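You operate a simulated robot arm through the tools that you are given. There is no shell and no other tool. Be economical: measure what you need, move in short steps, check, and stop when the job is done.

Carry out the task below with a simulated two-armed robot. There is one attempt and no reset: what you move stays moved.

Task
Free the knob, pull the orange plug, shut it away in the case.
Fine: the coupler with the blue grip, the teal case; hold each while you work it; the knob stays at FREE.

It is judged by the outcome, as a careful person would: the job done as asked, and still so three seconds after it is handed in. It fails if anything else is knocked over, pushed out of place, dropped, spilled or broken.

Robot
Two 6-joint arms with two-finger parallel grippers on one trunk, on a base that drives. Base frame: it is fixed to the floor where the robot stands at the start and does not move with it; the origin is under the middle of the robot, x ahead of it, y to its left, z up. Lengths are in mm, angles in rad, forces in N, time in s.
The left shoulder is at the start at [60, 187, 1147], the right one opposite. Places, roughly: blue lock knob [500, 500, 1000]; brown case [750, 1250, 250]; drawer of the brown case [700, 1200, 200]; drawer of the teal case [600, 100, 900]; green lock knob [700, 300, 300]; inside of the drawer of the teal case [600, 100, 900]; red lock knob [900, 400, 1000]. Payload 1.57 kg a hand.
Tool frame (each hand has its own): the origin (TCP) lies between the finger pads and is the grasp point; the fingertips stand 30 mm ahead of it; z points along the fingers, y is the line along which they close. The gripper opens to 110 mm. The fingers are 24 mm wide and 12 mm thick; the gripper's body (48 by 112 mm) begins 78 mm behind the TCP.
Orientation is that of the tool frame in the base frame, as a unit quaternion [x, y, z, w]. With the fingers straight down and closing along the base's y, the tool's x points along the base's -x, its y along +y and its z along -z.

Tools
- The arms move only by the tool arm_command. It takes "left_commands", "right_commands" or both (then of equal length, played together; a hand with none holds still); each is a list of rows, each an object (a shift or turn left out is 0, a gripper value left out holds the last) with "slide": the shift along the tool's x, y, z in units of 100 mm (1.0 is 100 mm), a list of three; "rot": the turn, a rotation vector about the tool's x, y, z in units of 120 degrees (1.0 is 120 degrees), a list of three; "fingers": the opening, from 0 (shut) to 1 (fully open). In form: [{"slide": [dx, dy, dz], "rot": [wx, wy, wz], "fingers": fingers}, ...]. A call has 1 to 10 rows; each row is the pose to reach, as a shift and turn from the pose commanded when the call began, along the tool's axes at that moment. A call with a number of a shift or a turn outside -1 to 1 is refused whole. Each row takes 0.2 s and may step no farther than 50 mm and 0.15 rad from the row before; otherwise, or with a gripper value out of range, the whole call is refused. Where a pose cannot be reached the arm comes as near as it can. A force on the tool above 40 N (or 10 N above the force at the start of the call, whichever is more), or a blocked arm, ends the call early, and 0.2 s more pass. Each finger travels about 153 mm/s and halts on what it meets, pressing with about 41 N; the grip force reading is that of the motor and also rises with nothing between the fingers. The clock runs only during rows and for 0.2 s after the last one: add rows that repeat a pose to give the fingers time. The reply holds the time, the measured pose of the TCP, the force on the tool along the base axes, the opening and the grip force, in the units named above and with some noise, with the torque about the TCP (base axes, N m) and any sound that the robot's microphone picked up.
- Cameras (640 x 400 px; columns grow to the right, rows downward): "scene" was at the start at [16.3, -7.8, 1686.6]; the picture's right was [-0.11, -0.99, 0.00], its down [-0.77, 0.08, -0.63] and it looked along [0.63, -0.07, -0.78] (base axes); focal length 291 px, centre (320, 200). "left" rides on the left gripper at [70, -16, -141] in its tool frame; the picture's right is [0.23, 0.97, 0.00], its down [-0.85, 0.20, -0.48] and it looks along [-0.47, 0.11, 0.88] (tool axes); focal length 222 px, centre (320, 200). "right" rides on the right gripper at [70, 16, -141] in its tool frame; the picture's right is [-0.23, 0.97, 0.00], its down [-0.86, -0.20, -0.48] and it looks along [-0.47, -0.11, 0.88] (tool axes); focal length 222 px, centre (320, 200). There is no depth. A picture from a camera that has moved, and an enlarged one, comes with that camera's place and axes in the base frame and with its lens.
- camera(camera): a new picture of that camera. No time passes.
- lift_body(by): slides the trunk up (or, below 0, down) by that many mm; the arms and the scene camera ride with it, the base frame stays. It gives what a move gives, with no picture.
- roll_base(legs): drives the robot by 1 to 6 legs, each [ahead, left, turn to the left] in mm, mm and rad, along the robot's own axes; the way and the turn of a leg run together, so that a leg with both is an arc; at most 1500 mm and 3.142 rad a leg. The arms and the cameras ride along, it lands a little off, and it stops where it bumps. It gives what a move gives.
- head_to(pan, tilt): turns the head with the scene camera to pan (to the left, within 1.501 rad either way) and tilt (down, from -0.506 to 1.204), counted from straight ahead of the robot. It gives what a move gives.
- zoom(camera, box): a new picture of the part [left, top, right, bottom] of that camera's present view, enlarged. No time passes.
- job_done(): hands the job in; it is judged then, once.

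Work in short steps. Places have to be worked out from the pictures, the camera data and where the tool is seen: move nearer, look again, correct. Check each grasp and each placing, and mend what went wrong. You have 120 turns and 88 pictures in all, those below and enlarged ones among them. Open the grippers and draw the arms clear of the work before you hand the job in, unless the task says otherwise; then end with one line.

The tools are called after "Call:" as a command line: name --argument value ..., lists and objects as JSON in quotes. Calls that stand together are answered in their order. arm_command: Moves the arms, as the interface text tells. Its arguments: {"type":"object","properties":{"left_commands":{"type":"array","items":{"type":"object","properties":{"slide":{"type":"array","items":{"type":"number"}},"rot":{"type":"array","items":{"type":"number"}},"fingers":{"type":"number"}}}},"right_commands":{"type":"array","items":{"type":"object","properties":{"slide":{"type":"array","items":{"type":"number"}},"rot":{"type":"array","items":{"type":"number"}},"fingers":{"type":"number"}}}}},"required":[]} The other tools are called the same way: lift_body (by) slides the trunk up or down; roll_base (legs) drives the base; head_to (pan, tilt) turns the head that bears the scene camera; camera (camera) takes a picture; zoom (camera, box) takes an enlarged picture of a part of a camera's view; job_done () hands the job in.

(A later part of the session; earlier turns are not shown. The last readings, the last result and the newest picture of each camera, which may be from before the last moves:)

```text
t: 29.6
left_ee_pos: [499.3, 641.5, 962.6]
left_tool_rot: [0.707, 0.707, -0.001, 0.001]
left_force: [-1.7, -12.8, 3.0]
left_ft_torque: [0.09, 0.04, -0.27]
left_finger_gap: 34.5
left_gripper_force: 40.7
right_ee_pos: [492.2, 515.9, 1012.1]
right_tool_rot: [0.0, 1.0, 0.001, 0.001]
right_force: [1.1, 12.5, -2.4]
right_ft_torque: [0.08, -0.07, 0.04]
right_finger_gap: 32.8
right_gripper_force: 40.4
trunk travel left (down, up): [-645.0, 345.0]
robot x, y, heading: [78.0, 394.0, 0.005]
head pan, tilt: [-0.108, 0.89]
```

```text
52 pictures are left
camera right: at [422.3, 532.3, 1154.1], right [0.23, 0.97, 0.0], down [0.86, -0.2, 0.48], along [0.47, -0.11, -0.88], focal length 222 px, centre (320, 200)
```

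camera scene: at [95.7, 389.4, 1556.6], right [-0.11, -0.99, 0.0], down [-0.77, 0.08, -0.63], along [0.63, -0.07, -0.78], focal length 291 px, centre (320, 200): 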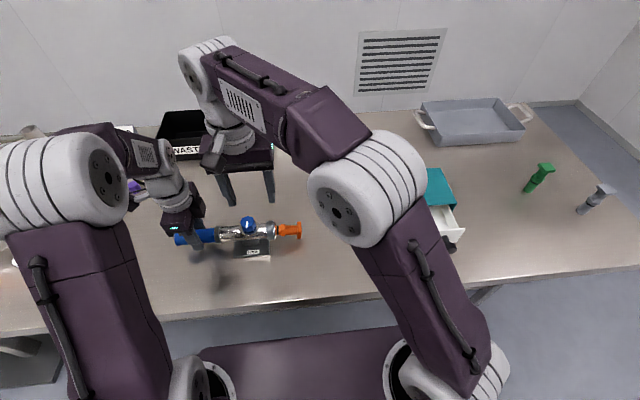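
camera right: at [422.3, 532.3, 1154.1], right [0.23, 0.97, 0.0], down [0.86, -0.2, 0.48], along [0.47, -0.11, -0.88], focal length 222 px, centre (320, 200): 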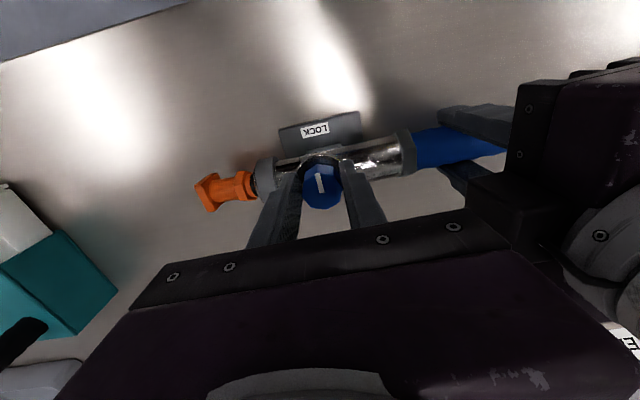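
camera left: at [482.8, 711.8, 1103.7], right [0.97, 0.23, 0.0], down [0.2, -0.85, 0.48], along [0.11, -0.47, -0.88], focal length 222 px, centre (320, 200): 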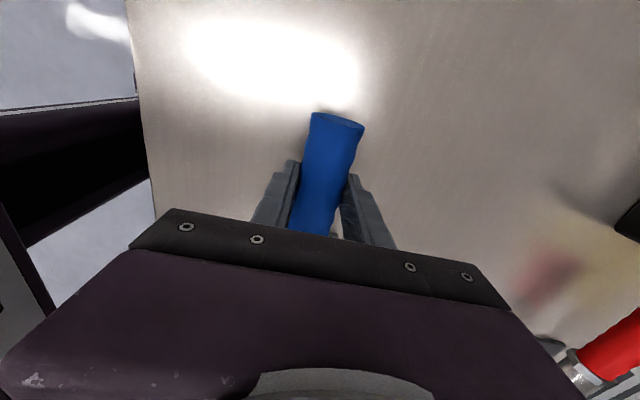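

Gripped, with a 12 N side load showing the centre is slightly further left. I'll shift 2 mm and try a small turn counter-clockwise (seen from above), feeling the torque.

Call:
arm_command --right_commands '[{"slide": [0, 0.02, 0]}, {"slide": [0, 0.02, 0], "rot": [0, 0, -0.05]}, {"slide": [0, 0.02, 0], "rot": [0, 0, -0.1]}, {"slide": [0, 0.02, 0], "rot": [0, 0, -0.13]}]'

Call:
zoom --camera "right" --box '[240, 100, 440, 230]'

```text
t: 30.6
left_ee_pos: [500.2, 642.3, 962.4]
left_tool_rot: [0.707, 0.707, 0.001, 0.0]
left_force: [1.3, 17.2, 0.7]
left_ft_torque: [-0.27, -0.04, 0.84]
left_finger_gap: 34.6
left_gripper_force: 41.3
right_ee_pos: [492.2, 516.1, 1012.8]
right_tool_rot: [-0.136, 0.991, -0.003, -0.002]
right_force: [-3.0, -17.1, 2.5]
right_ft_torque: [-0.33, 0.14, -0.83]
right_finger_gap: 32.5
right_gripper_force: 40.4
trunk travel left (down, up): [-645.0, 345.0]
robot x, y, heading: [81.1, 396.6, 0.001]
head pan, tilt: [-0.108, 0.89]
```

```text
3.08 times, centred on (340, 165) of right
camera zoom: at [421.3, 513.4, 1154.3], right [-0.04, 1.0, 0.0], down [0.88, 0.04, 0.48], along [0.48, 0.02, -0.88], focal length 684 px, centre (258, 308)
```

zoom: 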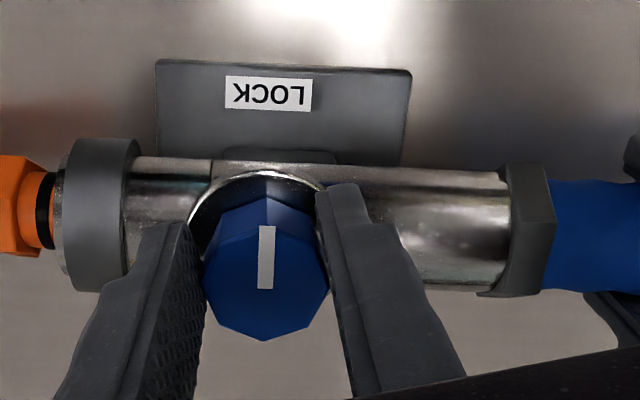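

The pointer stayed put and the torque rose to 0.8 N·m: it is blocked that way. I'll turn back and try clockwise.

Call:
arm_command --right_commands '[{"slide": [0, -0.01, 0], "rot": [0, 0, 0.05]}, {"slide": [0, -0.01, 0], "rot": [0, 0, 0.1]}, {"slide": [0, -0.01, 0], "rot": [0, 0, 0.15]}, {"slide": [0, -0.01, 0], "rot": [0, 0, 0.2]}, {"slide": [0, -0.01, 0], "rot": [0, 0, 0.25]}]'

Call:
zoom --camera "right" --box '[240, 100, 440, 230]'

```text
t: 31.8
left_ee_pos: [499.3, 641.7, 962.3]
left_tool_rot: [0.706, 0.708, 0.0, 0.0]
left_force: [4.5, -1.5, -0.4]
left_ft_torque: [0.35, -0.13, 0.57]
left_finger_gap: 34.5
left_gripper_force: 41.0
right_ee_pos: [493.2, 517.9, 1011.8]
right_tool_rot: [0.125, 0.992, 0.002, 0.0]
right_force: [-4.7, 1.6, -0.1]
right_ft_torque: [-0.03, 0.39, 0.03]
right_finger_gap: 32.4
right_gripper_force: 40.9
trunk travel left (down, up): [-645.0, 345.0]
robot x, y, heading: [79.2, 396.0, 0.004]
head pan, tilt: [-0.108, 0.89]
```

```text
3.08 times, centred on (340, 165) of right
camera zoom: at [429.5, 550.8, 1154.3], right [0.46, 0.89, 0.0], down [0.78, -0.41, 0.48], along [0.42, -0.22, -0.88], focal length 684 px, centre (258, 308)
```

zoom: 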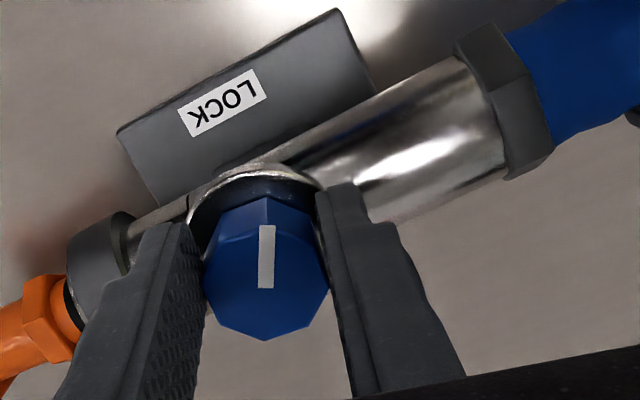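

The knob follows clockwise. More turn that way would swing this hand's camera side toward the left wrist, so I'll release, wind the right hand back 135° and regrasp.

Call:
arm_command --right_commands '[{"fingers": 0.3}, {"fingers": 0.6}, {"slide": [0, 0, -0.2]}, {"slide": [0, 0, -0.2], "rot": [0, 0, -0.07]}, {"slide": [0, 0, -0.2], "rot": [0, 0, -0.14]}, {"slide": [0, 0, -0.2], "rot": [0, 0, -0.21]}, {"slide": [0, 0, -0.2], "rot": [0, 0, -0.28]}, {"slide": [0, 0, -0.2], "rot": [0, 0, -0.35]}, {"slide": [0, 0, -0.2], "rot": [0, 0, -0.42]}, {"slide": [0, 0, -0.2], "rot": [0, 0, -0.49]}]'

Call:
arm_command --right_commands '[{"rot": [0, 0, -0.07]}, {"rot": [0, 0, -0.14]}, {"rot": [0, 0, -0.21]}, {"rot": [0, 0, -0.28]}, {"rot": [0, 0, -0.35]}, {"rot": [0, 0, -0.42]}, {"rot": [0, 0, -0.49]}, {"rot": [0, 0, -0.56]}, {"rot": [0, 0, -0.63]}, {"rot": [0, 0, -0.635]}]'

Call:
camera --camera "right"

Call:
zoom --camera "scene" --box '[140, 155, 320, 275]'

```text
t: 34.0
left_ee_pos: [499.1, 641.6, 962.7]
left_tool_rot: [0.707, 0.708, -0.001, 0.001]
left_force: [-1.3, -0.1, -0.5]
left_ft_torque: [0.06, 0.02, -0.06]
left_finger_gap: 34.7
left_gripper_force: 40.8
right_ee_pos: [492.5, 516.7, 1032.8]
right_tool_rot: [-0.38, 0.925, -0.001, 0.001]
right_force: [-0.5, 0.1, 0.2]
right_ft_torque: [0.0, 0.06, 0.0]
right_finger_gap: 65.7
right_gripper_force: 0.0
trunk travel left (down, up): [-645.0, 345.0]
robot x, y, heading: [80.8, 397.5, 0.0]
head pan, tilt: [-0.108, 0.89]
```

```text
t: 36.2
left_ee_pos: [500.3, 642.0, 962.4]
left_tool_rot: [0.706, 0.708, 0.0, 0.0]
left_force: [0.1, -0.7, 0.0]
left_ft_torque: [-0.06, 0.01, 0.05]
left_finger_gap: 34.4
left_gripper_force: 40.9
right_ee_pos: [492.6, 516.5, 1032.0]
right_tool_rot: [0.869, -0.494, 0.001, 0.0]
right_force: [0.3, -0.2, -0.3]
right_ft_torque: [0.04, 0.01, 0.0]
right_finger_gap: 66.0
right_gripper_force: 0.1
trunk travel left (down, up): [-645.0, 345.0]
robot x, y, heading: [78.4, 397.1, 0.003]
head pan, tilt: [-0.108, 0.89]
```

```text
49 pictures are left
camera right: at [514.7, 448.5, 1174.4], right [-0.95, -0.3, 0.0], down [-0.27, 0.84, 0.48], along [-0.15, 0.46, -0.88], focal length 222 px, centre (320, 200)
```

right: 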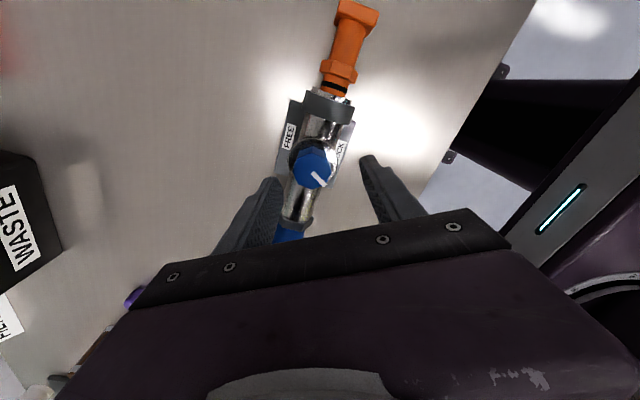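

```text
3.33 times, centred on (230, 215) of scene
camera zoom: at [95.8, 389.4, 1556.6], right [-0.11, -0.99, 0.0], down [-0.77, 0.08, -0.63], along [0.63, -0.07, -0.78], focal length 970 px, centre (620, 150)
```

zoom: 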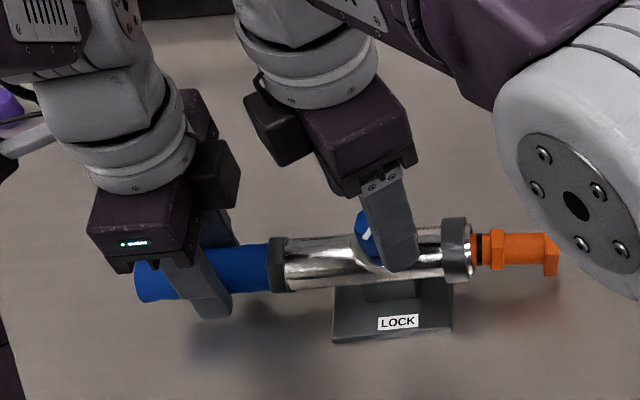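

The knob stayed where I left it. The boxes on the two grippers are close together, so I'll shift the left hand's hold 30 mm outward along the blue grip before turning.

Call:
arm_command --left_commands '[{"fingers": 0.3}, {"fingers": 0.55}, {"slide": [0.15, 0, 0]}, {"slide": [0.3, 0, 0]}, {"slide": [0.3, 0, 0]}, {"slide": [0.3, 0, 0], "fingers": 0.0}, {"slide": [0.3, 0, 0]}, {"slide": [0.3, 0, 0]}]'

Call:
zoom --camera "scene" --box '[140, 155, 320, 275]'

```text
t: 38.0
left_ee_pos: [500.2, 672.1, 962.3]
left_tool_rot: [0.707, 0.708, 0.0, 0.001]
left_force: [0.9, 0.4, 3.0]
left_ft_torque: [-0.07, -0.01, 0.1]
left_finger_gap: 34.5
left_gripper_force: 40.7
right_ee_pos: [493.7, 517.2, 1034.2]
right_tool_rot: [0.869, -0.494, 0.0, 0.0]
right_force: [-0.1, 0.8, 0.3]
right_ft_torque: [-0.02, -0.02, -0.01]
right_finger_gap: 66.2
right_gripper_force: 0.0
trunk travel left (down, up): [-645.0, 345.0]
robot x, y, heading: [77.9, 399.0, 0.001]
head pan, tilt: [-0.108, 0.89]
```

```text
3.33 times, centred on (230, 215) of scene
camera zoom: at [95.7, 389.3, 1556.6], right [-0.11, -0.99, 0.0], down [-0.77, 0.08, -0.63], along [0.63, -0.07, -0.78], focal length 970 px, centre (620, 150)
```

zoom: 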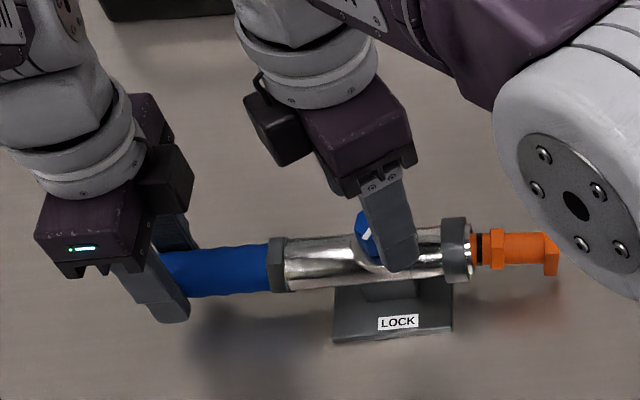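

More clearance now. I'll lower onto the knob, close, and turn clockwise in steps.

Call:
arm_command --right_commands '[{"slide": [0, 0, 0.2]}, {"slide": [0, 0, 0.2], "fingers": 0.0}, {"slide": [0, 0, 0.2]}, {"slide": [0, 0, 0.2]}]'

Call:
arm_command --right_commands '[{"rot": [0, 0, 0.06]}, {"rot": [0, 0, 0.12]}, {"rot": [0, 0, 0.18]}, {"rot": [0, 0, 0.24]}, {"rot": [0, 0, 0.3]}, {"rot": [0, 0, 0.36]}, {"rot": [0, 0, 0.42]}, {"rot": [0, 0, 0.48]}, {"rot": [0, 0, 0.54]}, {"rot": [0, 0, 0.6]}]'

Call:
zoom --camera "right" --box '[220, 80, 460, 230]'

Call:
zoom --camera "scene" --box '[140, 155, 320, 275]'

```text
t: 39.0
left_ee_pos: [498.9, 670.1, 962.3]
left_tool_rot: [0.707, 0.707, -0.002, 0.0]
left_force: [-11.7, -23.5, 7.7]
left_ft_torque: [-0.09, 0.08, -1.59]
left_finger_gap: 34.6
left_gripper_force: 40.5
right_ee_pos: [493.4, 516.9, 1012.7]
right_tool_rot: [0.869, -0.495, 0.0, -0.003]
right_force: [12.1, 21.2, -0.2]
right_ft_torque: [0.23, -0.48, 0.09]
right_finger_gap: 32.9
right_gripper_force: 41.1
trunk travel left (down, up): [-645.0, 345.0]
robot x, y, heading: [79.9, 398.8, 0.002]
head pan, tilt: [-0.108, 0.89]
```

```text
t: 41.2
left_ee_pos: [499.4, 671.7, 962.6]
left_tool_rot: [0.707, 0.707, 0.0, 0.0]
left_force: [-9.0, -16.8, 2.1]
left_ft_torque: [-0.09, 0.1, -1.39]
left_finger_gap: 35.3
left_gripper_force: 41.0
right_ee_pos: [494.1, 516.3, 1013.8]
right_tool_rot: [-0.411, 0.912, 0.001, 0.001]
right_force: [11.4, 16.0, 0.9]
right_ft_torque: [0.66, -0.52, 0.0]
right_finger_gap: 32.7
right_gripper_force: 40.6
trunk travel left (down, up): [-645.0, 345.0]
robot x, y, heading: [78.7, 395.8, 0.003]
head pan, tilt: [-0.108, 0.89]
```

```text
2.67 times, centred on (340, 155) of right
camera zoom: at [434.9, 474.7, 1154.3], right [-0.58, 0.81, 0.0], down [0.71, 0.51, 0.48], along [0.39, 0.28, -0.88], focal length 592 px, centre (267, 320)
```

zoom: 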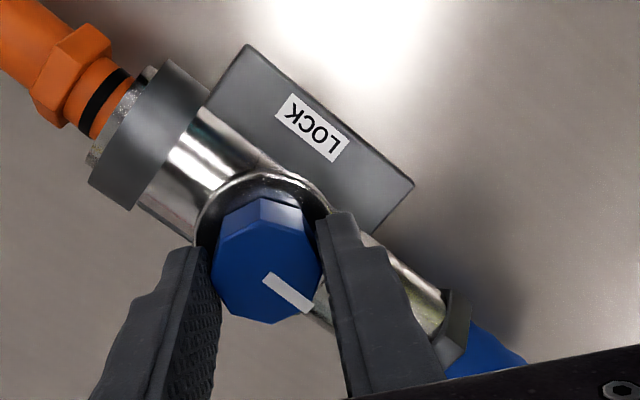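

```text
3.33 times, centred on (230, 215) of scene
camera zoom: at [95.8, 388.7, 1556.6], right [-0.11, -0.99, 0.0], down [-0.77, 0.08, -0.63], along [0.63, -0.07, -0.78], focal length 970 px, centre (620, 150)
```

zoom: 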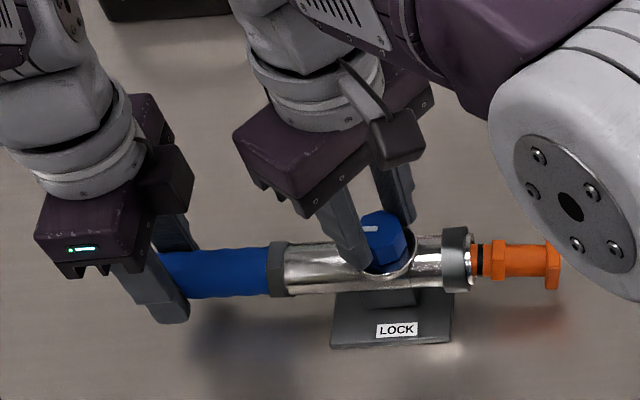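

The knob has turned so the pointer faces along the grip (about 95°). I'll recentre 2.5 mm and continue clockwise.

Call:
arm_command --right_commands '[{"slide": [-0.025, 0, 0], "rot": [0, 0, 0.06]}, {"slide": [-0.025, 0, 0], "rot": [0, 0, 0.12]}, {"slide": [-0.025, 0, 0], "rot": [0, 0, 0.18]}, {"slide": [-0.025, 0, 0], "rot": [0, 0, 0.24]}, {"slide": [-0.025, 0, 0], "rot": [0, 0, 0.3]}, {"slide": [-0.025, 0, 0], "rot": [0, 0, 0.36]}, {"slide": [-0.025, 0, 0], "rot": [0, 0, 0.42]}, {"slide": [-0.025, 0, 0], "rot": [0, 0, 0.48]}, {"slide": [-0.025, 0, 0], "rot": [0, 0, 0.54]}, {"slide": [-0.025, 0, 0], "rot": [0, 0, 0.6]}]'

Call:
zoom --camera "right" --box '[220, 80, 460, 230]'

Call:
zoom --camera "scene" --box '[140, 155, 320, 275]'

```text
t: 43.4
left_ee_pos: [498.6, 672.2, 961.9]
left_tool_rot: [0.707, 0.707, 0.002, 0.0]
left_force: [-2.4, 30.0, -8.9]
left_ft_torque: [0.19, -0.1, -0.6]
left_finger_gap: 35.3
left_gripper_force: 41.4
right_ee_pos: [493.1, 515.9, 1012.3]
right_tool_rot: [0.203, 0.979, -0.002, 0.0]
right_force: [0.8, -31.2, 18.7]
right_ft_torque: [-0.38, 0.5, 0.01]
right_finger_gap: 32.4
right_gripper_force: 40.5
trunk travel left (down, up): [-645.0, 345.0]
robot x, y, heading: [81.2, 397.7, 0.001]
head pan, tilt: [-0.108, 0.89]
```

```text
2.67 times, centred on (340, 155) of right
camera zoom: at [436.3, 560.3, 1154.3], right [0.6, 0.8, 0.0], down [0.7, -0.52, 0.48], along [0.38, -0.29, -0.88], focal length 592 px, centre (267, 320)
```

zoom: 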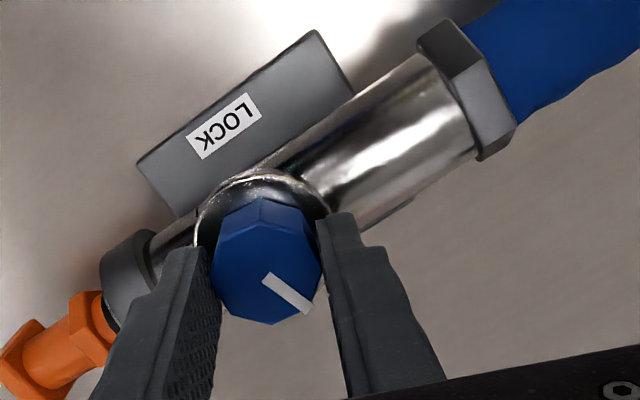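

```text
3.33 times, centred on (230, 215) of scene
camera zoom: at [94.5, 389.0, 1556.6], right [-0.11, -0.99, 0.0], down [-0.77, 0.08, -0.63], along [0.63, -0.07, -0.78], focal length 970 px, centre (620, 150)
```

zoom: 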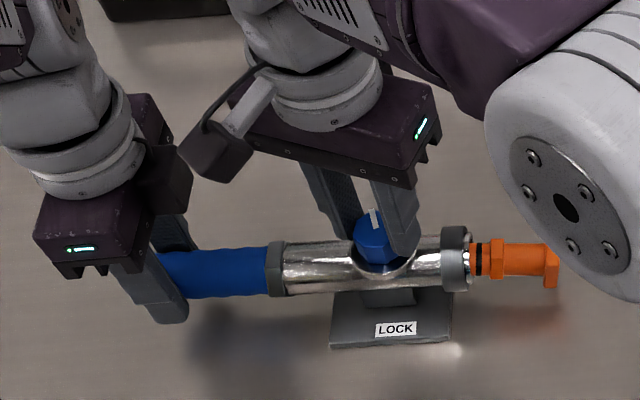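

About 14° short of FREE. I'll ease the side load and turn a bit more.

Call:
arm_command --right_commands '[{"slide": [-0.01, -0.023, 0]}, {"slide": [-0.01, -0.023, 0], "rot": [0, 0, 0.05]}, {"slide": [-0.01, -0.023, 0], "rot": [0, 0, 0.1]}, {"slide": [-0.01, -0.023, 0], "rot": [0, 0, 0.13]}, {"slide": [-0.01, -0.023, 0], "rot": [0, 0, 0.13]}]'

Call:
zoom --camera "scene" --box '[200, 185, 300, 265]'

```text
t: 44.6
left_ee_pos: [497.8, 672.1, 962.1]
left_tool_rot: [0.706, 0.708, 0.0, 0.0]
left_force: [-3.9, 20.1, -1.2]
left_ft_torque: [0.18, 0.09, -1.02]
left_finger_gap: 35.3
left_gripper_force: 41.1
right_ee_pos: [493.6, 516.2, 1011.6]
right_tool_rot: [0.334, 0.943, 0.0, 0.0]
right_force: [3.2, -16.1, 11.7]
right_ft_torque: [-0.22, 0.19, -0.01]
right_finger_gap: 32.2
right_gripper_force: 40.6
trunk travel left (down, up): [-645.0, 345.0]
robot x, y, heading: [80.7, 394.3, -0.005]
head pan, tilt: [-0.108, 0.89]
```

```text
5.00 times, centred on (250, 225) of scene
camera zoom: at [94.6, 390.0, 1556.6], right [-0.11, -0.99, 0.0], down [-0.77, 0.08, -0.63], along [0.63, -0.07, -0.78], focal length 1455 px, centre (670, 75)
```

zoom: 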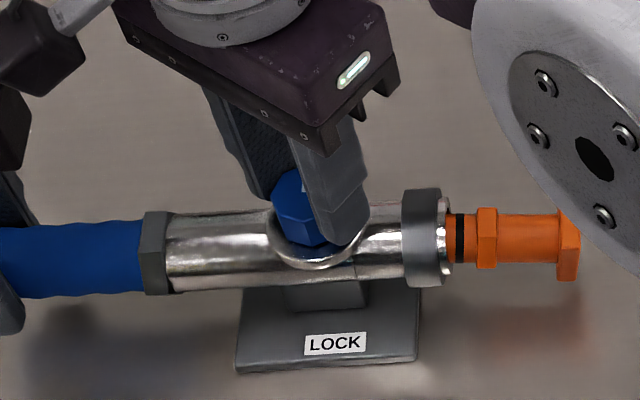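

I'll release the knob, raise the right hand and unwind while sliding toward the plug, then check the pointer.

Call:
arm_command --right_commands '[{"fingers": 0.3}, {"fingers": 0.6}, {"slide": [0, 0, -0.3]}, {"slide": [0, 0, -0.7]}, {"slide": [0, 0, -0.8], "rot": [0, 0, -0.07]}, {"slide": [0, 0, -0.8], "rot": [0, 0, -0.14]}, {"slide": [0, 0, -0.8], "rot": [0, 0, -0.21]}, {"slide": [0, 0, -0.8], "rot": [0, 0, -0.28]}, {"slide": [0, 0, -0.8], "rot": [0, 0, -0.325]}]'

Call:
arm_command --right_commands '[{"slide": [0, -0.2, 0], "rot": [0, 0, -0.07]}, {"slide": [0, -0.4, 0], "rot": [0, 0, -0.14]}, {"slide": [0, -0.6, 0], "rot": [0, 0, -0.21]}, {"slide": [0, -0.8, 0], "rot": [0, 0, -0.28]}, {"slide": [0, -1.0, 0], "rot": [0, 0, -0.35]}, {"slide": [0, -1.0, 0], "rot": [0, 0, -0.42]}, {"slide": [0, -1.0, 0], "rot": [0, 0, -0.49]}, {"slide": [0, -1.0, 0], "rot": [0, 0, -0.56]}, {"slide": [0, -1.0, 0], "rot": [0, 0, -0.63]}, {"slide": [0, -1.0, 0], "rot": [0, 0, -0.7]}]'

Call:
zoom --camera "scene" --box '[200, 185, 300, 265]'

Call:
camera --camera "right"

```text
t: 46.6
left_ee_pos: [499.7, 672.0, 962.1]
left_tool_rot: [0.706, 0.708, 0.0, 0.0]
left_force: [-1.9, 0.2, -0.2]
left_ft_torque: [0.07, 0.02, -0.21]
left_finger_gap: 34.7
left_gripper_force: 41.1
right_ee_pos: [493.4, 514.8, 1092.5]
right_tool_rot: [-0.003, 1.0, 0.0, 0.0]
right_force: [0.6, 0.5, -0.8]
right_ft_torque: [-0.01, -0.02, -0.01]
right_finger_gap: 65.8
right_gripper_force: 0.0
trunk travel left (down, up): [-645.0, 345.0]
robot x, y, heading: [78.0, 397.6, 0.003]
head pan, tilt: [-0.108, 0.89]
```

```text
t: 48.8
left_ee_pos: [498.9, 671.9, 961.7]
left_tool_rot: [0.706, 0.708, 0.0, 0.0]
left_force: [-1.3, -0.5, -0.2]
left_ft_torque: [-0.05, 0.03, -0.16]
left_finger_gap: 34.6
left_gripper_force: 40.9
right_ee_pos: [494.0, 415.6, 1093.1]
right_tool_rot: [-0.671, 0.742, 0.0, 0.0]
right_force: [-0.2, 0.4, 0.3]
right_ft_torque: [-0.02, -0.01, 0.01]
right_finger_gap: 66.2
right_gripper_force: 0.2
trunk travel left (down, up): [-645.0, 345.0]
robot x, y, heading: [77.1, 398.3, -0.001]
head pan, tilt: [-0.108, 0.89]
```

```text
5.00 times, centred on (250, 225) of scene
camera zoom: at [95.5, 389.2, 1556.6], right [-0.11, -0.99, 0.0], down [-0.77, 0.08, -0.63], along [0.63, -0.07, -0.78], focal length 1455 px, centre (670, 75)
```

zoom: 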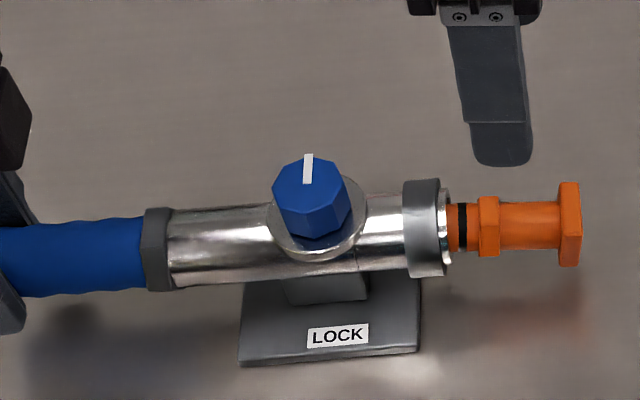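

```text
40 pictures are left
camera right: at [471.5, 348.3, 1234.3], right [-0.95, 0.32, 0.0], down [0.28, 0.83, 0.48], along [0.16, 0.45, -0.88], focal length 222 px, centre (320, 200)
```

right: 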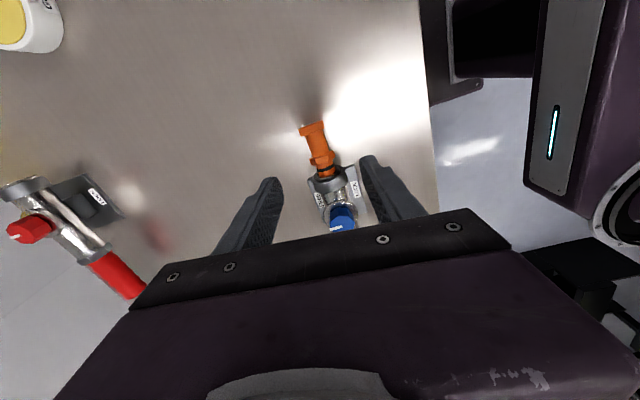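

The knob points at FREE. The plug body lies near y≈414; I'll square the hand and descend partway over it to refine x.

Call:
arm_command --right_commands '[{"slide": [0, 0, 0.3], "rot": [0, 0, -0.048]}, {"slide": [0, 0, 0.7], "rot": [0, 0, -0.048]}, {"slide": [0, 0, 0.73], "rot": [0, 0, -0.048]}]'

Call:
camera --camera "right"

Call:
zoom --camera "scene" --box '[230, 165, 330, 265]'

```text
t: 49.6
left_ee_pos: [498.9, 671.0, 962.3]
left_tool_rot: [0.707, 0.708, 0.0, 0.001]
left_force: [-0.2, 0.0, -0.6]
left_ft_torque: [-0.06, 0.12, -0.13]
left_finger_gap: 34.6
left_gripper_force: 40.9
right_ee_pos: [494.7, 416.7, 1019.3]
right_tool_rot: [-0.706, 0.708, 0.001, 0.0]
right_force: [0.0, 0.0, 0.2]
right_ft_torque: [-0.03, 0.02, 0.0]
right_finger_gap: 65.7
right_gripper_force: 0.1
trunk travel left (down, up): [-645.0, 345.0]
robot x, y, heading: [80.1, 394.8, 0.006]
head pan, tilt: [-0.108, 0.89]
```

```text
39 pictures are left
camera right: at [478.7, 346.9, 1161.2], right [-0.97, 0.23, 0.0], down [0.2, 0.85, 0.48], along [0.11, 0.47, -0.88], focal length 222 px, centre (320, 200)
```

right: 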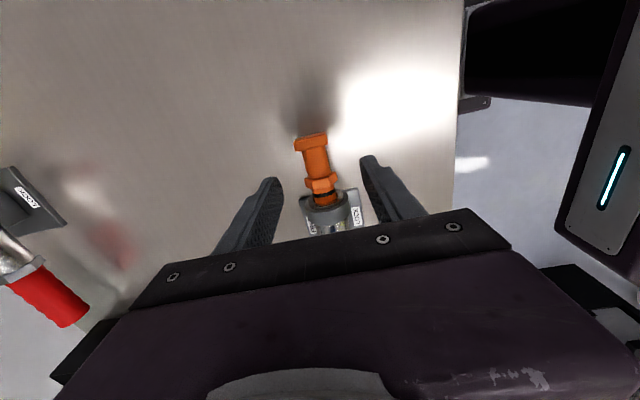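

```text
4.00 times, centred on (280, 215) of scene
camera zoom: at [95.6, 389.4, 1556.6], right [-0.11, -0.99, 0.0], down [-0.77, 0.08, -0.63], along [0.63, -0.07, -0.78], focal length 1164 px, centre (480, 140)
```

zoom: 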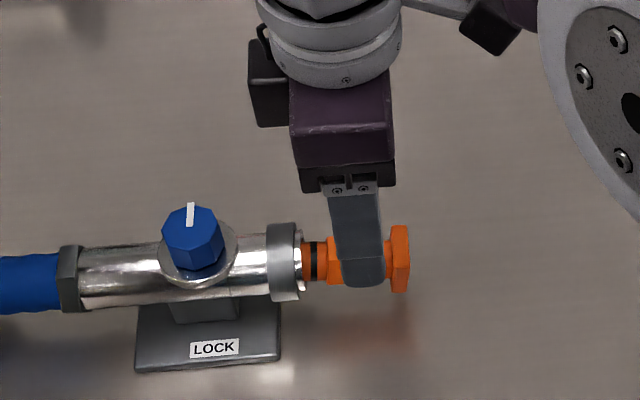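

Plug body centre at about [497, 415, 958]. I'll lower onto it and close.

Call:
arm_command --right_commands '[{"slide": [0, -0.02, 0.3], "fingers": 0.5}, {"slide": [0, -0.02, 0.59]}, {"slide": [0, -0.02, 0.59]}, {"slide": [0, -0.02, 0.59], "fingers": 0.0}, {"slide": [0, -0.02, 0.59]}, {"slide": [0, -0.02, 0.59]}]'

Call:
zoom --camera "right" --box '[220, 100, 420, 230]'

```text
t: 51.0
left_ee_pos: [498.3, 672.3, 962.6]
left_tool_rot: [0.707, 0.707, 0.0, 0.0]
left_force: [-2.6, 0.1, 3.4]
left_ft_torque: [-0.26, -0.07, -0.62]
left_finger_gap: 34.9
left_gripper_force: 40.7
right_ee_pos: [496.8, 416.5, 959.7]
right_tool_rot: [-0.706, 0.708, 0.0, 0.0]
right_force: [3.6, 1.2, -1.4]
right_ft_torque: [-0.32, 0.02, -0.26]
right_finger_gap: 22.5
right_gripper_force: 34.7
trunk travel left (down, up): [-645.0, 345.0]
robot x, y, heading: [78.9, 396.8, 0.001]
head pan, tilt: [-0.108, 0.89]
```

```text
3.08 times, centred on (320, 165) of right
camera zoom: at [480.6, 346.2, 1102.2], right [-0.97, 0.23, 0.0], down [0.2, 0.85, 0.48], along [0.11, 0.47, -0.88], focal length 684 px, centre (320, 308)
```

zoom: 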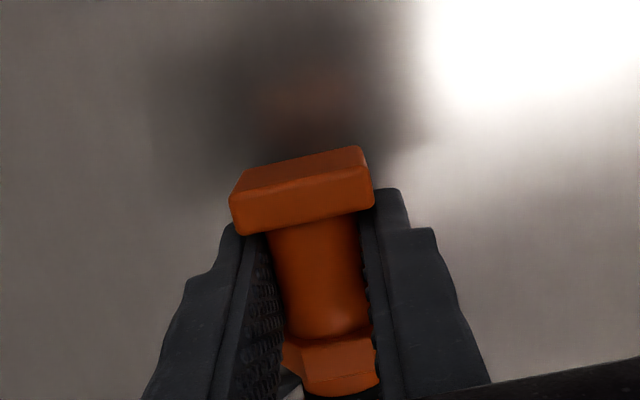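

The plug is gripped behind its flange. I'll pull it straight out (toward −y) in small steps while the left hand holds the coupler.

Call:
arm_command --right_commands '[{"slide": [0.06, 0, 0]}, {"slide": [0.12, 0, 0]}, {"slide": [0.18, 0, 0]}, {"slide": [0.26, 0, 0]}, {"slide": [0.34, 0, 0]}, {"slide": [0.42, 0, 0]}, {"slide": [0.5, 0, 0]}, {"slide": [0.6, 0, 0]}, {"slide": [0.7, 0, 0]}, {"slide": [0.7, 0, 0]}]'

Call:
zoom --camera "scene" --box '[160, 155, 360, 285]'

```text
t: 53.2
left_ee_pos: [499.8, 671.6, 962.0]
left_tool_rot: [0.707, 0.707, 0.0, 0.0]
left_force: [0.2, -0.6, 0.5]
left_ft_torque: [0.21, -0.02, 0.01]
left_finger_gap: 34.6
left_gripper_force: 40.4
right_ee_pos: [495.7, 345.0, 959.2]
right_tool_rot: [-0.706, 0.708, 0.0, 0.0]
right_force: [0.4, 0.3, -1.2]
right_ft_torque: [0.0, -0.03, -0.02]
right_finger_gap: 22.8
right_gripper_force: 35.1
trunk travel left (down, up): [-645.0, 345.0]
robot x, y, heading: [77.1, 398.1, 0.003]
head pan, tilt: [-0.108, 0.89]
```

```text
3.08 times, centred on (260, 220) of scene
camera zoom: at [96.0, 389.3, 1556.6], right [-0.11, -0.99, 0.0], down [-0.77, 0.08, -0.63], along [0.63, -0.07, -0.78], focal length 895 px, centre (505, 138)
```

zoom: 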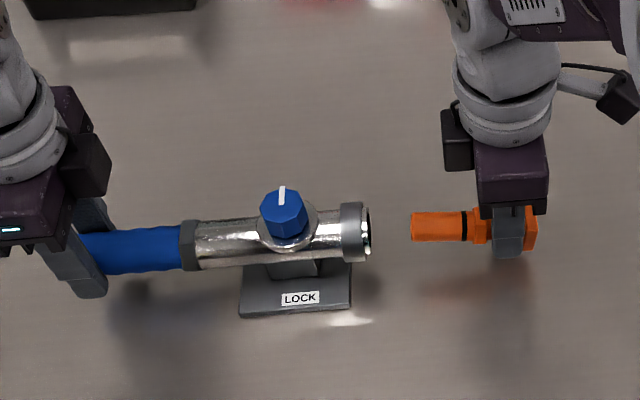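

The plug is out and held; the coupler stands undisturbed with the knob at FREE. I'll raise the plug, then release the grip and lift the left hand straight up.

Call:
arm_command --right_commands '[{"slide": [0.1, 0, -0.4]}, {"slide": [0.1, 0, -0.8]}, {"slide": [0.1, 0, -1.0]}, {"slide": [0.1, 0, -1.0]}]'

Call:
arm_command --left_commands '[{"fingers": 0.3}, {"fingers": 0.6}, {"fingers": 0.6}, {"slide": [0, 0, -0.3]}, {"slide": [0, 0, -0.7]}, {"slide": [0, 0, -1.0]}, {"slide": [0, 0, -1.0]}]'

Call:
arm_command --left_commands '[{"slide": [0, 0, -0.4], "rot": [0, 0, -0.07]}, {"slide": [0, 0, -0.7], "rot": [0, 0, -0.14]}, {"slide": [0, 0, -0.7], "rot": [0, 0, -0.21]}, {"slide": [0, 0, -0.7], "rot": [0, 0, -0.28]}, {"slide": [0, 0, -0.7], "rot": [0, 0, -0.35]}, {"slide": [0, 0, -0.7], "rot": [0, 0, -0.42]}, {"slide": [0, 0, -0.7], "rot": [0, 0, -0.49]}, {"slide": [0, 0, -0.7], "rot": [0, 0, -0.56]}, {"slide": [0, 0, -0.7], "rot": [0, 0, -0.63]}, {"slide": [0, 0, -0.7], "rot": [0, 0, -0.7]}]'

Call:
camera --camera "scene"

```text
t: 54.2
left_ee_pos: [499.0, 672.4, 963.6]
left_tool_rot: [0.706, 0.708, 0.001, 0.0]
left_force: [-1.0, -0.8, -0.1]
left_ft_torque: [0.12, 0.0, -0.11]
left_finger_gap: 34.8
left_gripper_force: 40.6
right_ee_pos: [496.6, 335.5, 1061.3]
right_tool_rot: [-0.706, 0.708, 0.0, 0.001]
right_force: [-0.6, -0.6, -1.1]
right_ft_torque: [0.0, 0.03, -0.03]
right_finger_gap: 22.3
right_gripper_force: 34.8
trunk travel left (down, up): [-645.0, 345.0]
robot x, y, heading: [78.0, 396.3, 0.0]
head pan, tilt: [-0.108, 0.89]
```

```text
t: 55.8
left_ee_pos: [499.8, 671.6, 1063.2]
left_tool_rot: [0.706, 0.708, 0.0, 0.001]
left_force: [0.7, 0.7, -0.3]
left_ft_torque: [0.0, 0.0, -0.04]
left_finger_gap: 66.0
left_gripper_force: 0.0
right_ee_pos: [495.6, 335.8, 1059.4]
right_tool_rot: [-0.706, 0.709, 0.001, 0.0]
right_force: [-0.2, -1.2, -0.6]
right_ft_torque: [-0.01, -0.02, -0.01]
right_finger_gap: 22.3
right_gripper_force: 34.6
trunk travel left (down, up): [-645.0, 345.0]
robot x, y, heading: [77.9, 399.3, 0.004]
head pan, tilt: [-0.108, 0.89]
```

```text
t: 58.0
left_ee_pos: [499.3, 672.2, 1131.7]
left_tool_rot: [0.05, 0.999, 0.0, 0.0]
left_force: [0.0, 0.6, 0.4]
left_ft_torque: [-0.01, 0.05, -0.01]
left_finger_gap: 65.9
left_gripper_force: 0.0
right_ee_pos: [496.3, 335.5, 1059.4]
right_tool_rot: [-0.706, 0.708, 0.001, -0.001]
right_force: [-0.3, -0.1, -0.4]
right_ft_torque: [-0.04, 0.0, -0.03]
right_finger_gap: 22.2
right_gripper_force: 35.8
trunk travel left (down, up): [-645.0, 345.0]
robot x, y, heading: [76.4, 395.4, 0.003]
head pan, tilt: [-0.108, 0.89]
```

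```text
35 pictures are left
camera scene: at [95.7, 389.3, 1556.6], right [-0.11, -0.99, 0.0], down [-0.77, 0.08, -0.63], along [0.63, -0.07, -0.78], focal length 291 px, centre (320, 200)
```

scene: 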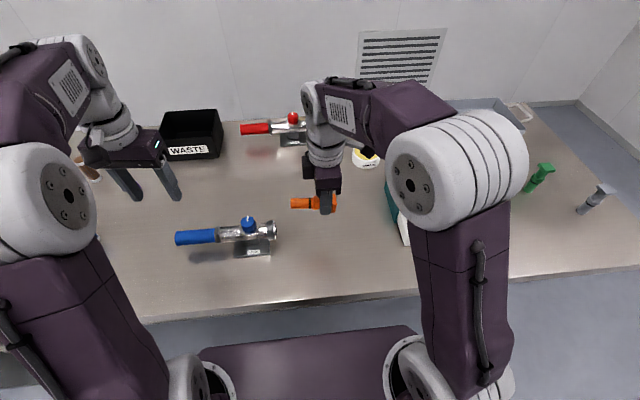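

Now I'll raise the plug a little more and drive back right to the teal case.

Call:
arm_command --right_commands '[{"slide": [0, 0, -0.4]}, {"slide": [0, 0, -0.6]}, {"slide": [0, 0, -0.6]}]'

Call:
roll_base --legs '[[0, -330, 0]]'

Call:
camera --camera "scene"

Call:
camera --camera "left"

Call:
camera --camera "right"

```text
t: 58.8
left_ee_pos: [498.3, 672.1, 1130.6]
left_tool_rot: [0.051, 0.999, 0.0, 0.0]
left_force: [-0.2, -0.2, 1.6]
left_ft_torque: [0.02, 0.0, 0.01]
left_finger_gap: 66.2
left_gripper_force: 0.1
right_ee_pos: [496.2, 334.3, 1120.4]
right_tool_rot: [-0.706, 0.709, 0.0, 0.001]
right_force: [-0.4, 0.1, -0.7]
right_ft_torque: [-0.01, -0.01, 0.0]
right_finger_gap: 22.4
right_gripper_force: 34.8
trunk travel left (down, up): [-645.0, 345.0]
robot x, y, heading: [79.3, 395.4, 0.003]
head pan, tilt: [-0.108, 0.89]
```

```text
t: 61.0
left_ee_pos: [499.4, 342.5, 1131.6]
left_tool_rot: [0.052, 0.999, 0.0, 0.0]
left_force: [0.5, -0.9, 0.2]
left_ft_torque: [0.03, 0.03, -0.02]
left_finger_gap: 66.0
left_gripper_force: 0.0
right_ee_pos: [496.3, 5.8, 1119.8]
right_tool_rot: [-0.707, 0.708, 0.0, 0.0]
right_force: [0.2, -0.9, -1.2]
right_ft_torque: [-0.01, 0.0, 0.0]
right_finger_gap: 22.6
right_gripper_force: 35.1
trunk travel left (down, up): [-645.0, 345.0]
robot x, y, heading: [79.0, 66.0, -0.002]
head pan, tilt: [-0.108, 0.89]
```

```text
34 pictures are left
camera scene: at [96.0, 59.7, 1556.6], right [-0.11, -0.99, 0.0], down [-0.77, 0.08, -0.63], along [0.63, -0.07, -0.78], focal length 291 px, centre (320, 200)
```

scene: 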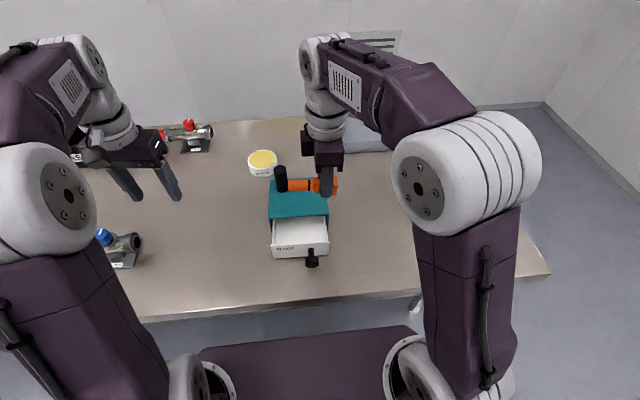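

```text
33 pictures are left
camera left: at [427.9, 332.8, 1272.6], right [-0.12, 0.99, 0.0], down [0.87, 0.11, 0.48], along [0.48, 0.06, -0.88], focal length 222 px, centre (320, 200)
```

left: 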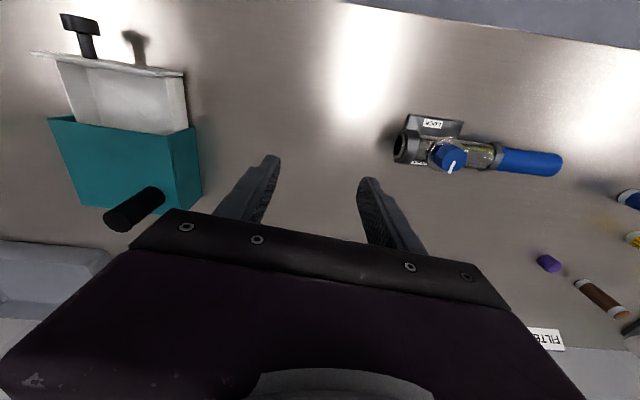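

```text
32 pictures are left
camera right: at [480.3, -64.2, 1262.0], right [-0.97, 0.23, 0.0], down [0.2, 0.85, 0.48], along [0.11, 0.47, -0.88], focal length 222 px, centre (320, 200)
```

right: 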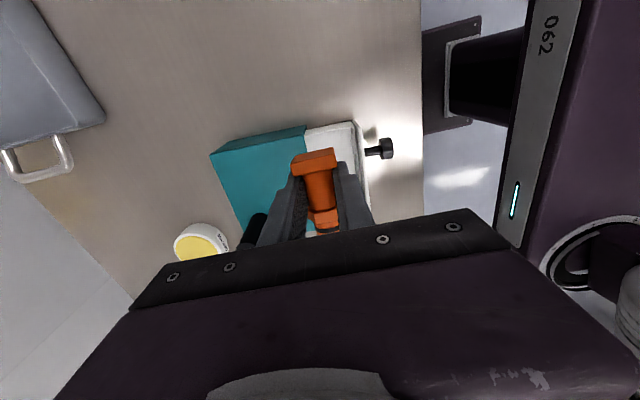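

Call:
zoom --camera "scene" --box '[250, 150, 360, 280]'

Call:
zoom --camera "left" --box '[20, 0, 220, 140]'

```text
3.08 times, centred on (305, 215) of scene
camera zoom: at [96.0, 59.7, 1556.6], right [-0.11, -0.99, 0.0], down [-0.77, 0.08, -0.63], along [0.63, -0.07, -0.78], focal length 895 px, centre (366, 154)
```

zoom: 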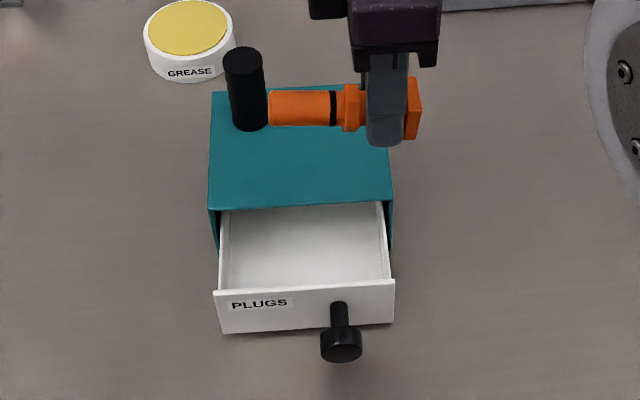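

```text
2.86 times, centred on (120, 70) of left
camera zoom: at [427.9, 332.8, 1272.6], right [-0.12, 0.99, 0.0], down [0.87, 0.11, 0.48], along [0.48, 0.06, -0.88], focal length 635 px, centre (891, 571)
```

zoom: 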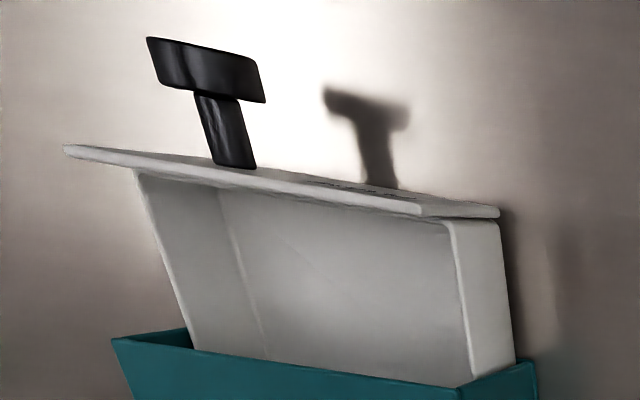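

The drawer interior is roughly x 453–520, y 4–127, floor about z 903; the plug extends from TCP−23 to TCP+79 in y. I'll move above [485, 39] and come down to z≈1005 to check.

Call:
arm_command --right_commands '[{"slide": [-0.33, 0.11, 0]}, {"slide": [-0.33, 0.11, 0.4]}, {"slide": [-0.33, 0.11, 0.8]}, {"slide": [-0.33, 0.11, 1.0]}, {"slide": [-0.33, 0.11, 1.0]}]'

Call:
zoom --camera "scene" --box '[250, 150, 360, 280]'

Call:
zoom --camera "right" --box '[200, 80, 440, 230]'

Call:
zoom --camera "left" --box '[20, 0, 220, 140]'

```text
t: 62.2
left_ee_pos: [499.9, 340.4, 1130.8]
left_tool_rot: [0.052, 0.999, 0.0, 0.0]
left_force: [0.2, 0.7, -0.3]
left_ft_torque: [0.04, 0.0, 0.0]
left_finger_gap: 66.2
left_gripper_force: 0.2
right_ee_pos: [485.8, 37.7, 1019.6]
right_tool_rot: [-0.706, 0.708, 0.0, 0.0]
right_force: [-0.2, -0.1, -1.0]
right_ft_torque: [-0.01, 0.02, 0.01]
right_finger_gap: 22.1
right_gripper_force: 35.3
trunk travel left (down, up): [-645.0, 345.0]
robot x, y, heading: [79.4, 66.8, 0.001]
head pan, tilt: [-0.108, 0.89]
```

```text
3.08 times, centred on (305, 215) of scene
camera zoom: at [95.9, 58.5, 1556.6], right [-0.11, -0.99, 0.0], down [-0.77, 0.08, -0.63], along [0.63, -0.07, -0.78], focal length 895 px, centre (366, 154)
```

zoom: 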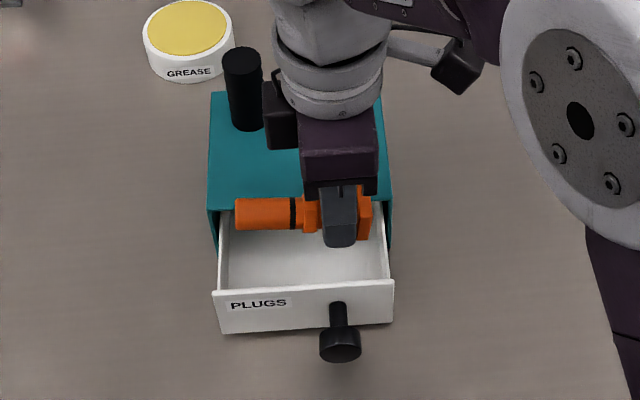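

```text
2.67 times, centred on (320, 155) of right
camera zoom: at [468.7, -31.6, 1161.7], right [-0.97, 0.23, 0.0], down [0.2, 0.85, 0.48], along [0.11, 0.47, -0.88], focal length 592 px, centre (320, 320)
```

zoom: 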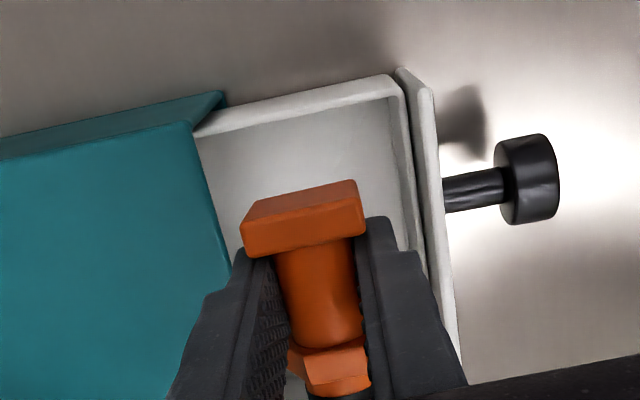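

```text
2.86 times, centred on (120, 70) of left
camera zoom: at [427.8, 331.9, 1272.9], right [-0.12, 0.99, 0.0], down [0.87, 0.11, 0.48], along [0.48, 0.06, -0.88], focal length 635 px, centre (891, 571)
```

zoom: 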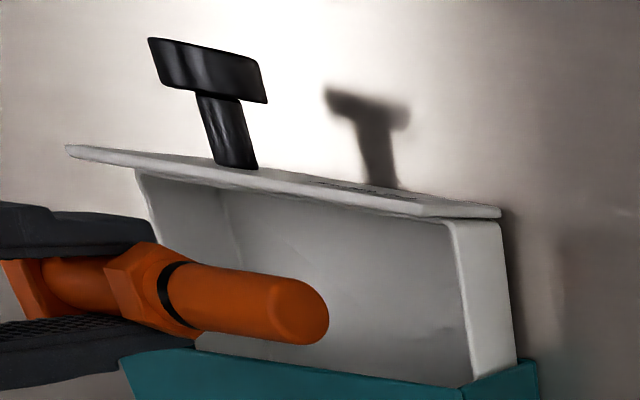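

Clearances look even; case lip is at x≈514 and the drawer front at x≈452, so I'll shift 3 mm back and lower into the drawer.

Call:
arm_command --right_commands '[{"slide": [0, 0.03, 0.2]}, {"slide": [0, 0.03, 0.4]}, {"slide": [0, 0.03, 0.6]}, {"slide": [0, 0.03, 0.72]}, {"slide": [0, 0.03, 0.8]}, {"slide": [0, 0.03, 0.8]}]'

Call:
zoom --camera "scene" --box '[250, 150, 360, 280]'

Call:
zoom --camera "left" --box '[20, 0, 220, 140]'

```text
t: 63.6
left_ee_pos: [499.6, 340.5, 1131.2]
left_tool_rot: [0.052, 0.999, -0.001, 0.001]
left_force: [1.3, -0.2, 0.9]
left_ft_torque: [0.01, 0.02, -0.02]
left_finger_gap: 65.9
left_gripper_force: 0.1
right_ee_pos: [480.7, 38.7, 940.0]
right_tool_rot: [-0.706, 0.708, 0.0, 0.0]
right_force: [-0.2, -0.9, 2.3]
right_ft_torque: [-0.05, 0.01, 0.02]
right_finger_gap: 22.2
right_gripper_force: 35.2
trunk travel left (down, up): [-645.0, 345.0]
robot x, y, heading: [83.6, 67.0, -0.001]
head pan, tilt: [-0.108, 0.89]
```

```text
3.08 times, centred on (305, 215) of scene
camera zoom: at [95.7, 59.1, 1556.7], right [-0.11, -0.99, 0.0], down [-0.77, 0.08, -0.63], along [0.63, -0.07, -0.78], focal length 895 px, centre (366, 154)
```

zoom: 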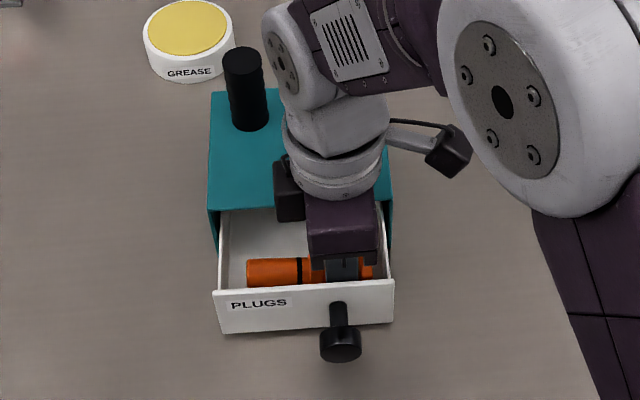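

```text
2.86 times, centred on (120, 70) of left
camera zoom: at [427.6, 332.3, 1272.9], right [-0.12, 0.99, 0.0], down [0.87, 0.11, 0.48], along [0.48, 0.06, -0.88], focal length 635 px, centre (891, 571)
```

zoom: 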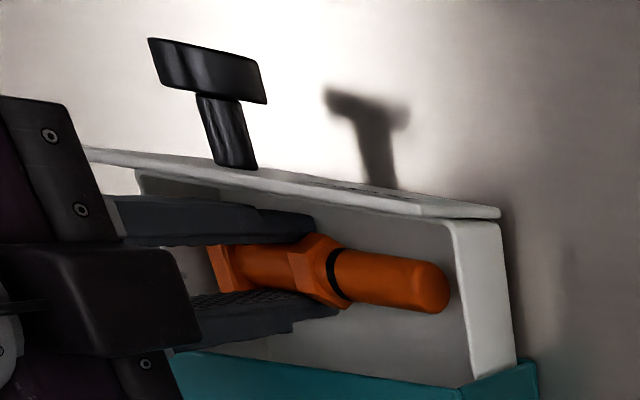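

The plug is inside the walls. I'll feel downward for the drawer floor in small steps.

Call:
arm_command --right_commands '[{"slide": [0, 0, 0.03]}, {"slide": [0, 0, 0.06]}, {"slide": [0, 0, 0.06]}]'

```text
t: 64.4
left_ee_pos: [497.0, 340.6, 1132.2]
left_tool_rot: [0.053, 0.999, 0.0, 0.002]
left_force: [-0.5, -0.3, 0.7]
left_ft_torque: [-0.05, -0.01, -0.01]
left_finger_gap: 65.9
left_gripper_force: 0.1
right_ee_pos: [482.3, 38.2, 938.3]
right_tool_rot: [-0.706, 0.708, -0.003, 0.005]
right_force: [-4.2, -4.6, 24.8]
right_ft_torque: [-0.21, -0.44, -0.07]
right_finger_gap: 22.1
right_gripper_force: 35.3
trunk travel left (down, up): [-645.0, 345.0]
robot x, y, heading: [79.4, 65.8, 0.005]
head pan, tilt: [-0.108, 0.89]
stopped in row 3 (right hand): the force on the tool passed its limit (the readings are from after the stop); the commanded pose is now the measured one
```

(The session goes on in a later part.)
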